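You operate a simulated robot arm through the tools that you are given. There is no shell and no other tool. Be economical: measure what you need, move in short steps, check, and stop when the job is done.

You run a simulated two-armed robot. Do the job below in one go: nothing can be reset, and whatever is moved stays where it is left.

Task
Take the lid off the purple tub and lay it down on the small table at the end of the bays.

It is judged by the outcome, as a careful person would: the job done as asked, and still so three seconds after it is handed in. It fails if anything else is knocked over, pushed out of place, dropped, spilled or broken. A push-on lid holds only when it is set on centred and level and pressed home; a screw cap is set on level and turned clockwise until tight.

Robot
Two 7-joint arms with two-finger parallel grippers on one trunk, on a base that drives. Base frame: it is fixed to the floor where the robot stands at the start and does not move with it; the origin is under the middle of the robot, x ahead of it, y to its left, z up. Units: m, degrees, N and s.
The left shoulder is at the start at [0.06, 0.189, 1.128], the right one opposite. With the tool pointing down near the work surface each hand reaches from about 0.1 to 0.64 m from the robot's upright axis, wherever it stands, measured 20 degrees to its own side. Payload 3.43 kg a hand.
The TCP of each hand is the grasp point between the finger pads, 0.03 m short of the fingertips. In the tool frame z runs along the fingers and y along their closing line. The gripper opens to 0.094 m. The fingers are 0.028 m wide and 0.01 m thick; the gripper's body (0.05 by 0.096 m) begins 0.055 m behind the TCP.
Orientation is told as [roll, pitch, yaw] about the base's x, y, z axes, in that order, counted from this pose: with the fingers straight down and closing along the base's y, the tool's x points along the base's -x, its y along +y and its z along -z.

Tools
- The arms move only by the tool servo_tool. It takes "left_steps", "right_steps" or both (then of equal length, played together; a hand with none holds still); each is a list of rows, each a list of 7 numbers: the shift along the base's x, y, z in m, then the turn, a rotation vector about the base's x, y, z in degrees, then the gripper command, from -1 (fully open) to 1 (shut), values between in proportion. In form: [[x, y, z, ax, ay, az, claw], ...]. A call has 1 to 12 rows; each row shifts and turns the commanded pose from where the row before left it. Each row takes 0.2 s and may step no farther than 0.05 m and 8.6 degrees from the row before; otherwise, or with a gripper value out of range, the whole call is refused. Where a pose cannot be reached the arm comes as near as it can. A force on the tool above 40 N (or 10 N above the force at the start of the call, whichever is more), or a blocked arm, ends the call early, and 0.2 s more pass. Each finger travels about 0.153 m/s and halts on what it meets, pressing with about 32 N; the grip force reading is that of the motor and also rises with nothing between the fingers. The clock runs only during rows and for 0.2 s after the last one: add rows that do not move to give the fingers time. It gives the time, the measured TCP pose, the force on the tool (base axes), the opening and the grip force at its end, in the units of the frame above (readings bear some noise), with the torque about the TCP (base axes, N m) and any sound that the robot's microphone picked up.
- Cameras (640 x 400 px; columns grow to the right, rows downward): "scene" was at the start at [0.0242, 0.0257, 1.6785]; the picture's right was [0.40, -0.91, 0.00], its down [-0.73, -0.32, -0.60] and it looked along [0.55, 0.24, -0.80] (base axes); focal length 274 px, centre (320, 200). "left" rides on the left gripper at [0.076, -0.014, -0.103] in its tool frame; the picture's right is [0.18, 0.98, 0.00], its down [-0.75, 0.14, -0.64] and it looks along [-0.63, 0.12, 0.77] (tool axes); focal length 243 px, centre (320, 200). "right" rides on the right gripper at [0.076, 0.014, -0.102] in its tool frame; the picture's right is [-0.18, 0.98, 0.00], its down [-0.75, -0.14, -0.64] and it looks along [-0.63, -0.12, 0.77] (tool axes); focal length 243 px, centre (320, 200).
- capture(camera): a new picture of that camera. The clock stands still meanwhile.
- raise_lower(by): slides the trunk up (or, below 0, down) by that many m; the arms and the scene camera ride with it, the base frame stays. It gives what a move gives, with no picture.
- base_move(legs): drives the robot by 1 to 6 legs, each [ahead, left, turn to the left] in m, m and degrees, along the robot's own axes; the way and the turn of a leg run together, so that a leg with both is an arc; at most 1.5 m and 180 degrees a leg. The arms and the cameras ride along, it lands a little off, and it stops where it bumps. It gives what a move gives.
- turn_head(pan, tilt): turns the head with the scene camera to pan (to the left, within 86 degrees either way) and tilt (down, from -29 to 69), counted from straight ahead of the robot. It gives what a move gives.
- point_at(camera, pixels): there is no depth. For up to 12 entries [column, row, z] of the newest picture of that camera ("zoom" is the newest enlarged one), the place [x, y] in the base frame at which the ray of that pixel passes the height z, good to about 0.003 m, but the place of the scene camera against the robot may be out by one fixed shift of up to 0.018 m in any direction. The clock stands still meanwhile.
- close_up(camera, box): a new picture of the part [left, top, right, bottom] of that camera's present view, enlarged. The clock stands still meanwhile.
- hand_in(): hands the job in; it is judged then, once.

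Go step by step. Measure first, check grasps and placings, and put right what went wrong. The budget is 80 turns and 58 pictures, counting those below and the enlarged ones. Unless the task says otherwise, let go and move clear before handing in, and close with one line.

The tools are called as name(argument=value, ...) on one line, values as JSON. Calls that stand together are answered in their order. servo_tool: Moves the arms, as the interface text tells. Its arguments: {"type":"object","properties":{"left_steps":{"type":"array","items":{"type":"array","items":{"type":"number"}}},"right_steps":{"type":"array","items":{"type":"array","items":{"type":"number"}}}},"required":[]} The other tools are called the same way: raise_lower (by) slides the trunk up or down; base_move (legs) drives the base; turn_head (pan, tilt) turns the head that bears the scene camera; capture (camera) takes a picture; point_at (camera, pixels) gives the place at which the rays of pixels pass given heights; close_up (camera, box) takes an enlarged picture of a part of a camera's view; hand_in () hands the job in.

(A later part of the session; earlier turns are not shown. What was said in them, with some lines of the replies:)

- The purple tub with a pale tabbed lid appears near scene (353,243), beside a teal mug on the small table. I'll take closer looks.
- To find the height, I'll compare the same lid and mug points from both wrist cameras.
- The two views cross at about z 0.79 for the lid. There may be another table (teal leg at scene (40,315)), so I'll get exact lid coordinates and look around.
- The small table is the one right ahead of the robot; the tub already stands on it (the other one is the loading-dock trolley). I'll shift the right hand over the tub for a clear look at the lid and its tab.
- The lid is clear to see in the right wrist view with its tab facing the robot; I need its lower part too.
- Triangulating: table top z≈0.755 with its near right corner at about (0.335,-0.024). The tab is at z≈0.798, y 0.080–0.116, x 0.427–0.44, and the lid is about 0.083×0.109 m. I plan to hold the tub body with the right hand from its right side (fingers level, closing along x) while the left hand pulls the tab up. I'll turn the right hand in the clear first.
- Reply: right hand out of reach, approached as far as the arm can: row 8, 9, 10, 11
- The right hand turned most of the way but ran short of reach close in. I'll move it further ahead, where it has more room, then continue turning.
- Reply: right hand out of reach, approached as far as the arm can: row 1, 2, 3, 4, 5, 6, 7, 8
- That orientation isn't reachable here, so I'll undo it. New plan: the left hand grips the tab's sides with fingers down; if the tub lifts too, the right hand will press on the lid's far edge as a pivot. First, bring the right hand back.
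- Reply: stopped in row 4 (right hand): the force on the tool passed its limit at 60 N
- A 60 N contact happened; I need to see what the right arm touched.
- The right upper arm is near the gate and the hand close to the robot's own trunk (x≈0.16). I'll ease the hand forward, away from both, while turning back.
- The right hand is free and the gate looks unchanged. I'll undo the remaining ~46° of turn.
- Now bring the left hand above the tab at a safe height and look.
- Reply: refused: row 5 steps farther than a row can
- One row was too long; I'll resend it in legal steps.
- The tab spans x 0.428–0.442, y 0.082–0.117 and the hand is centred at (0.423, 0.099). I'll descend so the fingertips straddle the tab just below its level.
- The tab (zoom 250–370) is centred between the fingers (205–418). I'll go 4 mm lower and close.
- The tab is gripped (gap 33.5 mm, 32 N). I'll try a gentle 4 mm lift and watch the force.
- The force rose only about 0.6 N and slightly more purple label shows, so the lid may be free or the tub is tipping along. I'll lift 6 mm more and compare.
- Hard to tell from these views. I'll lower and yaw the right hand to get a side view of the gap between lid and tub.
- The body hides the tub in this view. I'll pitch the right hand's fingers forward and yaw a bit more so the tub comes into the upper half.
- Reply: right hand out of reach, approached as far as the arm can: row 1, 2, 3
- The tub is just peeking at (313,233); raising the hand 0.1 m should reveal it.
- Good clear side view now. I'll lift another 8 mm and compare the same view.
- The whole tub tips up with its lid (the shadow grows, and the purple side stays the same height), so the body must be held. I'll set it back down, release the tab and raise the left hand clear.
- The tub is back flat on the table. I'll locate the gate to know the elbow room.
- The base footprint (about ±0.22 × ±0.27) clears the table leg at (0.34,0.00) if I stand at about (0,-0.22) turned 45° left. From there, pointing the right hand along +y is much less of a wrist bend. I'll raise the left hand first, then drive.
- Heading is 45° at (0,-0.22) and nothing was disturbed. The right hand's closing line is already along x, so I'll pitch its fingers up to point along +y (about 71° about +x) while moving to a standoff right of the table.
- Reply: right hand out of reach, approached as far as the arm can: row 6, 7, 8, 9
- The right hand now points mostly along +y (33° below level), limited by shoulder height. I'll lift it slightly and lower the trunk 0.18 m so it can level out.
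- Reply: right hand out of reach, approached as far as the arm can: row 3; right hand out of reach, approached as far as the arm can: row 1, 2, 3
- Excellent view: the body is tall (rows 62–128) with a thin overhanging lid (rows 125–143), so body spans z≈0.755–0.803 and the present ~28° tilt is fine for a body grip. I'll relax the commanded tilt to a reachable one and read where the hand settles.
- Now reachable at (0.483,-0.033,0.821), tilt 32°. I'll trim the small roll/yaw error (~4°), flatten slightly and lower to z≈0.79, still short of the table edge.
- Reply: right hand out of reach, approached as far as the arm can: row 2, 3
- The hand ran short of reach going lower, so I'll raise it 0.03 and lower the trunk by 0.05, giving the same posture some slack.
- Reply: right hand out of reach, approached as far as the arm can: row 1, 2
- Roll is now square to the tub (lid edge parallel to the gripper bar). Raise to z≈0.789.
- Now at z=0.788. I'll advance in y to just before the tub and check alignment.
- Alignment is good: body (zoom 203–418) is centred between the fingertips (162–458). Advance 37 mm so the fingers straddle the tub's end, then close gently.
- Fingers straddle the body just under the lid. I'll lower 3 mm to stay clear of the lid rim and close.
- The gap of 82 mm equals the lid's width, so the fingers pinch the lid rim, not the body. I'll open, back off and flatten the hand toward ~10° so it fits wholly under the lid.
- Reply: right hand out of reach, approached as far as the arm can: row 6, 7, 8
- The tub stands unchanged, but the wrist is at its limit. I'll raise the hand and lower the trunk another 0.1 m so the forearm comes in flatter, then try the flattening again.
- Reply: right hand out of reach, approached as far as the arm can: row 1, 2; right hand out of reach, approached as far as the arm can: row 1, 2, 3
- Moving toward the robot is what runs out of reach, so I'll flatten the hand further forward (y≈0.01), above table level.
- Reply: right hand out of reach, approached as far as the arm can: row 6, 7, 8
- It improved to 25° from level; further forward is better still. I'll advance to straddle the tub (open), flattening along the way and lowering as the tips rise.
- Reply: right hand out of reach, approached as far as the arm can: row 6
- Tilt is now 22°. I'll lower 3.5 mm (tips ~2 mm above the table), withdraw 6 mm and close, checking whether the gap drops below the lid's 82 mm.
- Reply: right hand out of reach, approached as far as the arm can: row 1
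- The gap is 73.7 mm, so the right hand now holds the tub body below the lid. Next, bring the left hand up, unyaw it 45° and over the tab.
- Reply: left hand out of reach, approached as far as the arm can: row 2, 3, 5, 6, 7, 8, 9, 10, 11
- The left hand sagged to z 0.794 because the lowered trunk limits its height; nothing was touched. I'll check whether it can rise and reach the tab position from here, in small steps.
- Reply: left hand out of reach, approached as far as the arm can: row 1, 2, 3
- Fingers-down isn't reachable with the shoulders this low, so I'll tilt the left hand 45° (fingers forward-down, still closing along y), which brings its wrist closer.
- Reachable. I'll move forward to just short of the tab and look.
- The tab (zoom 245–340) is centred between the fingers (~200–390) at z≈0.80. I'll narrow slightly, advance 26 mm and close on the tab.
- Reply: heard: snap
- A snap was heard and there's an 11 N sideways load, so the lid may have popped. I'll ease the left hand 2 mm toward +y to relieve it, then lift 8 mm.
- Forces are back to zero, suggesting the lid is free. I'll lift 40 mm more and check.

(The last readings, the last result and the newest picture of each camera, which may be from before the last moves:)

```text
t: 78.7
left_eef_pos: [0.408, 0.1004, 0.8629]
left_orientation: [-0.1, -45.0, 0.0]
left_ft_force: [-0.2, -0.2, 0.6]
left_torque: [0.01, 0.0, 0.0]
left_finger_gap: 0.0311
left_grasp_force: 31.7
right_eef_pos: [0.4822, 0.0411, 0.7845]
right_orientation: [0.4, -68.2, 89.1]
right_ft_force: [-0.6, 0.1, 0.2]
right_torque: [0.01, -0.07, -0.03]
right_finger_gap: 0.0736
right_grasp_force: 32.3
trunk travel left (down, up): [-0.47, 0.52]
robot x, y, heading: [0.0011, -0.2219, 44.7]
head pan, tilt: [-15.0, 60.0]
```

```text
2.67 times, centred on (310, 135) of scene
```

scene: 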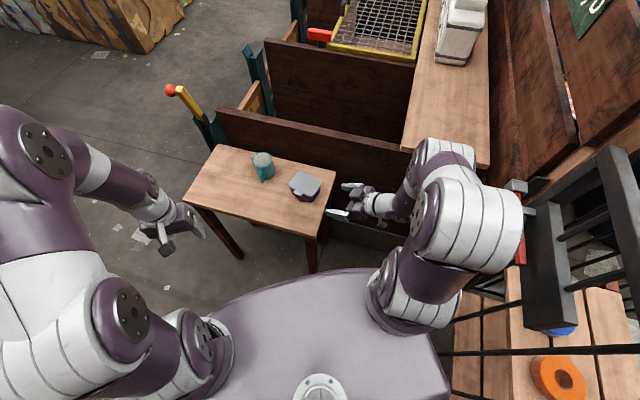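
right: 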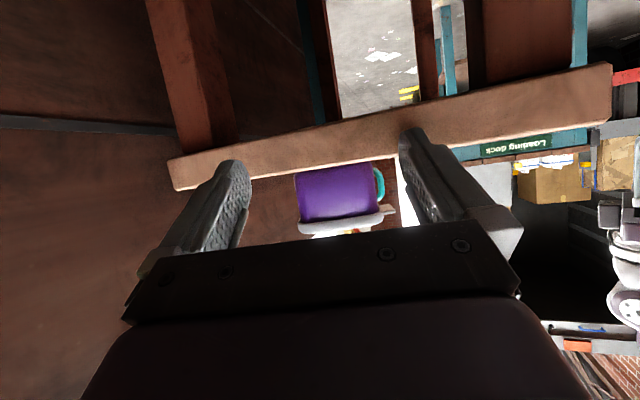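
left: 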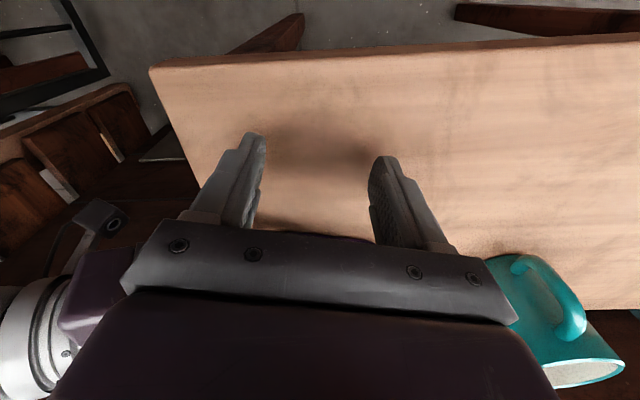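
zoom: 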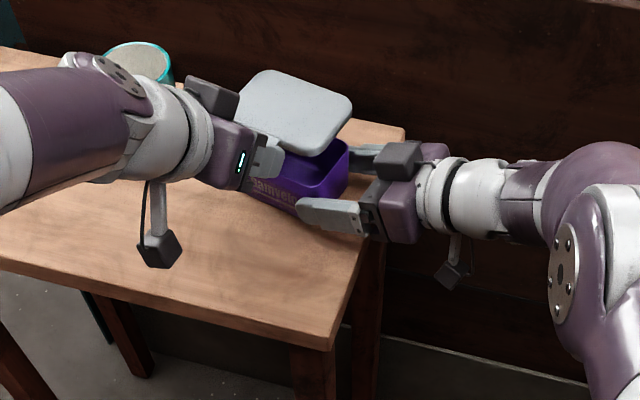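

The lid is off and held level in the left hand, with the tub still held by the right. I'll carry the lid back 0.10 and left 0.09 to the free patch in front of the mug (lid x≈0.34–0.42, y≈0.135–0.245), then lower.

servo_tool(left_steps=[[-0.025, 0, 0.005, 0, 0, 0, 1], [-0.025, 0, 0, 0, 0, 0, 1], [-0.025, 0, 0, 0, 0, 0, 1], [-0.025, 0, 0, 0, 0, 0, 1], [0, 0.03, 0, 0, 0, 0, 1], [0, 0.03, 0, 0, 0, 0, 1], [0, 0.03, 0, 0, 0, 0, 1], [0, 0, -0.02, 0, 0, 0, 1], [0, 0, -0.02, 0, 0, 0, 1], [0, 0, 0, 0, 0, 0, 1]])

close_up(camera="scene", box=[150, 60, 390, 210])

```text
t: 80.8
left_eef_pos: [0.3095, 0.1894, 0.8274]
left_orientation: [-0.1, -45.0, 0.0]
left_ft_force: [-0.6, -0.7, -0.2]
left_torque: [0.0, 0.02, -0.01]
left_finger_gap: 0.031
left_grasp_force: 32.2
right_eef_pos: [0.4828, 0.0415, 0.7842]
right_orientation: [0.4, -68.2, 89.0]
right_ft_force: [-0.1, 0.7, 0.7]
right_torque: [-0.02, -0.04, -0.01]
right_finger_gap: 0.0737
right_grasp_force: 31.8
trunk travel left (down, up): [-0.47, 0.52]
robot x, y, heading: [-0.0005, -0.2244, 44.8]
head pan, tilt: [-15.0, 60.0]
```

```text
2.67 times, centred on (270, 135) of scene
```

zoom: 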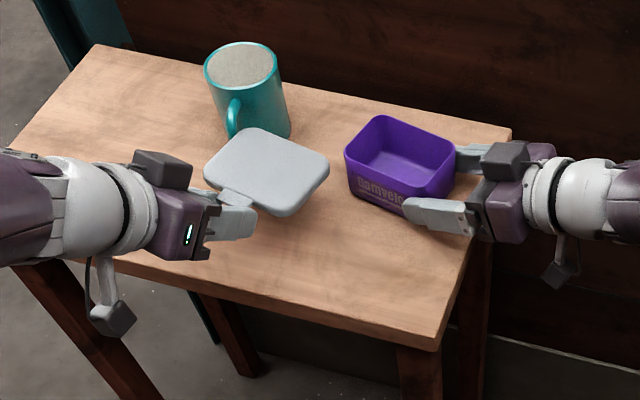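

point_at(camera="zoom", pixels=[[232, 137, 0.77], [232, 110, 0.82], [250, 130, 0.82], [327, 175, 0.82], [207, 170, 0.82], [285, 215, 0.82], [110, 262, 0.755], [440, 350, 0.755]])

```text
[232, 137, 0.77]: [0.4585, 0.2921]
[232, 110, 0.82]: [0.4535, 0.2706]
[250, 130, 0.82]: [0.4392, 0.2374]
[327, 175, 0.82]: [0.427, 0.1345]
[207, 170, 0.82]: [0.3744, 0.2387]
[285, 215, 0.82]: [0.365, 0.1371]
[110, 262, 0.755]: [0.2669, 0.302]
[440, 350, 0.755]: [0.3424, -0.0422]
```

Lid is clear of the mug handle (x≥0.45, y≥0.27). I'll nudge 10 mm away, lower, tip the far edge down 6° and feel for the table.

servo_tool(left_steps=[[-0.01, -0.01, 0, 0, 0, 0, 1], [0, 0, -0.015, 0, 0, 0, 1], [0, 0, -0.015, 0, 0, 0, 1], [0, 0, 0, 0, 3, 0, 1], [0, 0, 0, 0, 3, 0, 1], [0, 0, -0.003, 0, 0, 0, 1], [0, 0, -0.003, 0, 0, 0, 1], [0, 0, 0, 0, 0, 0, 1]])

```text
t: 82.7
left_eef_pos: [0.2988, 0.1805, 0.791]
left_orientation: [0.0, -38.9, 0.0]
left_ft_force: [0.0, -0.2, 0.3]
left_torque: [0.01, 0.0, -0.02]
left_finger_gap: 0.031
left_grasp_force: 32.9
right_eef_pos: [0.4827, 0.0404, 0.7851]
right_orientation: [0.4, -68.3, 89.1]
right_ft_force: [0.7, -0.3, -0.1]
right_torque: [0.0, -0.04, 0.03]
right_finger_gap: 0.0733
right_grasp_force: 31.9
trunk travel left (down, up): [-0.47, 0.52]
robot x, y, heading: [0.0002, -0.2194, 44.7]
head pan, tilt: [-15.0, 60.0]
```

servo_tool(left_steps=[[0, 0, -0.001, 0, 1, 0, 1], [0, 0, -0.001, 0, 1, 0, 1], [0, 0, -0.0005, 0, 1, 0, 1], [0, 0, 0, 0, 0, 0, 1]])

close_up(camera="scene", box=[190, 90, 350, 190])

```text
t: 83.7
left_eef_pos: [0.2979, 0.1798, 0.7879]
left_orientation: [0.0, -36.0, 0.0]
left_ft_force: [-0.3, -0.2, 0.6]
left_torque: [-0.02, -0.03, 0.02]
left_finger_gap: 0.0309
left_grasp_force: 31.7
right_eef_pos: [0.4834, 0.0408, 0.7846]
right_orientation: [0.6, -68.1, 89.1]
right_ft_force: [-0.7, 0.2, 0.5]
right_torque: [0.03, -0.02, 0.02]
right_finger_gap: 0.0734
right_grasp_force: 32.1
trunk travel left (down, up): [-0.47, 0.52]
robot x, y, heading: [0.0015, -0.2198, 44.7]
head pan, tilt: [-15.0, 60.0]
```

```text
4.00 times, centred on (270, 140) of scene
```

zoom: 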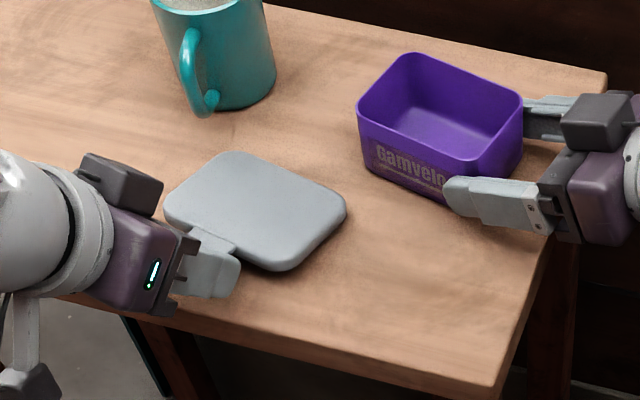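

The lid hovers just above the table, well clear of mug and edges. One more small tip to touch the far edge, then open gradually.

servo_tool(left_steps=[[0, 0, 0, 0, 1.5, 0, 1], [0, 0, 0, 0, 1.5, 0, 1], [0, 0, 0, 0, 0, 0, 1]])

servo_tool(left_steps=[[0, 0, 0, 0, 0, 0, 0.3], [0, 0, 0, 0, 0, 0, 0.2], [0, 0, 0, 0, 0, 0, 0.1], [0, 0, 0, 0, 0, 0, 0.1], [0, 0, 0, 0, 0, 0, -0.1], [0, 0, 0, 0, 0, 0, -0.1]])

```text
t: 84.5
left_eef_pos: [0.2979, 0.1806, 0.7887]
left_orientation: [0.1, -33.1, 0.0]
left_ft_force: [0.5, -0.2, 5.1]
left_torque: [0.04, -0.59, 0.01]
left_finger_gap: 0.0309
left_grasp_force: 32.2
right_eef_pos: [0.4825, 0.0392, 0.7858]
right_orientation: [0.3, -68.1, 89.0]
right_ft_force: [0.2, -0.7, 0.6]
right_torque: [0.01, 0.0, 0.02]
right_finger_gap: 0.0733
right_grasp_force: 31.7
trunk travel left (down, up): [-0.47, 0.52]
robot x, y, heading: [0.0013, -0.2231, 45.0]
head pan, tilt: [-15.0, 60.0]
```

```text
t: 85.8
left_eef_pos: [0.2984, 0.1811, 0.788]
left_orientation: [0.0, -33.0, 0.0]
left_ft_force: [-0.1, 0.0, 0.0]
left_torque: [0.0, 0.0, -0.04]
left_finger_gap: 0.052
left_grasp_force: 0.1
right_eef_pos: [0.4828, 0.0408, 0.7854]
right_orientation: [0.4, -68.2, 89.1]
right_ft_force: [0.3, -0.6, 0.6]
right_torque: [-0.01, 0.02, -0.01]
right_finger_gap: 0.0735
right_grasp_force: 32.1
trunk travel left (down, up): [-0.47, 0.52]
robot x, y, heading: [0.0029, -0.2213, 44.8]
head pan, tilt: [-15.0, 60.0]
```

Contact was felt (5 N) and the lid released. Withdraw the left hand backwards, then open the right hand and back it off.

servo_tool(left_steps=[[-0.01, 0, 0.003, 0, 0, 0, -0.1], [-0.02, 0, 0.005, 0, 0, 0, -0.1], [-0.03, 0, 0.01, 0, 0, 0, -0.1], [-0.03, 0, 0.0, 0, 0, 0, -0.1], [-0.03, 0, 0.0, 0, 0, 0, -0.1], [0, 0, 0, 0, 0, 0, -0.1]])

servo_tool(right_steps=[[0, 0, 0, 0, 0, 0, -0.6], [0, 0, 0, 0, 0, 0, -0.8], [0, 0, 0, 0, 0, 0, -1], [0, 0, 0, 0, 0, 0, -1], [0, -0.015, 0, 0, 0, 0, -1], [0, -0.015, 0, -2, 0, 0, -1], [0, -0.015, 0, -3, 0, 0, -1], [0, -0.015, 0.0, -3, 0, 0, -1], [0, -0.01, 0.0, -3, 0, 0, -1], [0, 0, 0, 0, 0, 0, -1]])

capture(camera="scene")

```text
t: 87.2
left_eef_pos: [0.1776, 0.1802, 0.8066]
left_orientation: [0.0, -33.0, 0.0]
left_ft_force: [0.0, 1.1, -0.8]
left_torque: [-0.02, -0.02, 0.0]
left_finger_gap: 0.0516
left_grasp_force: 0.0
right_eef_pos: [0.482, 0.0403, 0.7853]
right_orientation: [0.4, -68.2, 89.1]
right_ft_force: [0.6, -0.1, -0.2]
right_torque: [-0.02, -0.05, -0.02]
right_finger_gap: 0.0735
right_grasp_force: 31.9
trunk travel left (down, up): [-0.47, 0.52]
robot x, y, heading: [0.0004, -0.2199, 44.9]
head pan, tilt: [-15.0, 60.0]
```

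```text
t: 89.5
left_eef_pos: [0.1781, 0.1809, 0.8045]
left_orientation: [0.1, -33.0, 0.0]
left_ft_force: [0.2, 0.8, -0.3]
left_torque: [0.01, 0.01, 0.01]
left_finger_gap: 0.0519
left_grasp_force: 0.1
right_eef_pos: [0.4835, -0.015, 0.7853]
right_orientation: [-0.1, -57.2, 89.4]
right_ft_force: [0.0, -0.5, 0.1]
right_torque: [-0.01, 0.0, -0.01]
right_finger_gap: 0.0939
right_grasp_force: 0.1
right hand out of reach, approached as far as the arm can: row 5
trunk travel left (down, up): [-0.47, 0.52]
robot x, y, heading: [0.0018, -0.2263, 44.9]
head pan, tilt: [-15.0, 60.0]
```

```text
0 pictures are left
```

scene: 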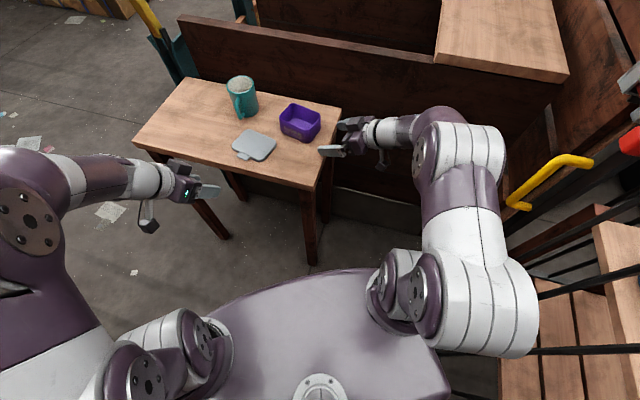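

The final picture shows the lid lying flat on the small table near (254,145). The tub is upright and open at (300,122), the mug is untouched, and both hands are clear, so I'm handing in.

hand_in()

```text
The job is handed in.
```

The lid is off the purple tub and lying flat on the small table; the tub and mug are standing upright, and both hands are clear.
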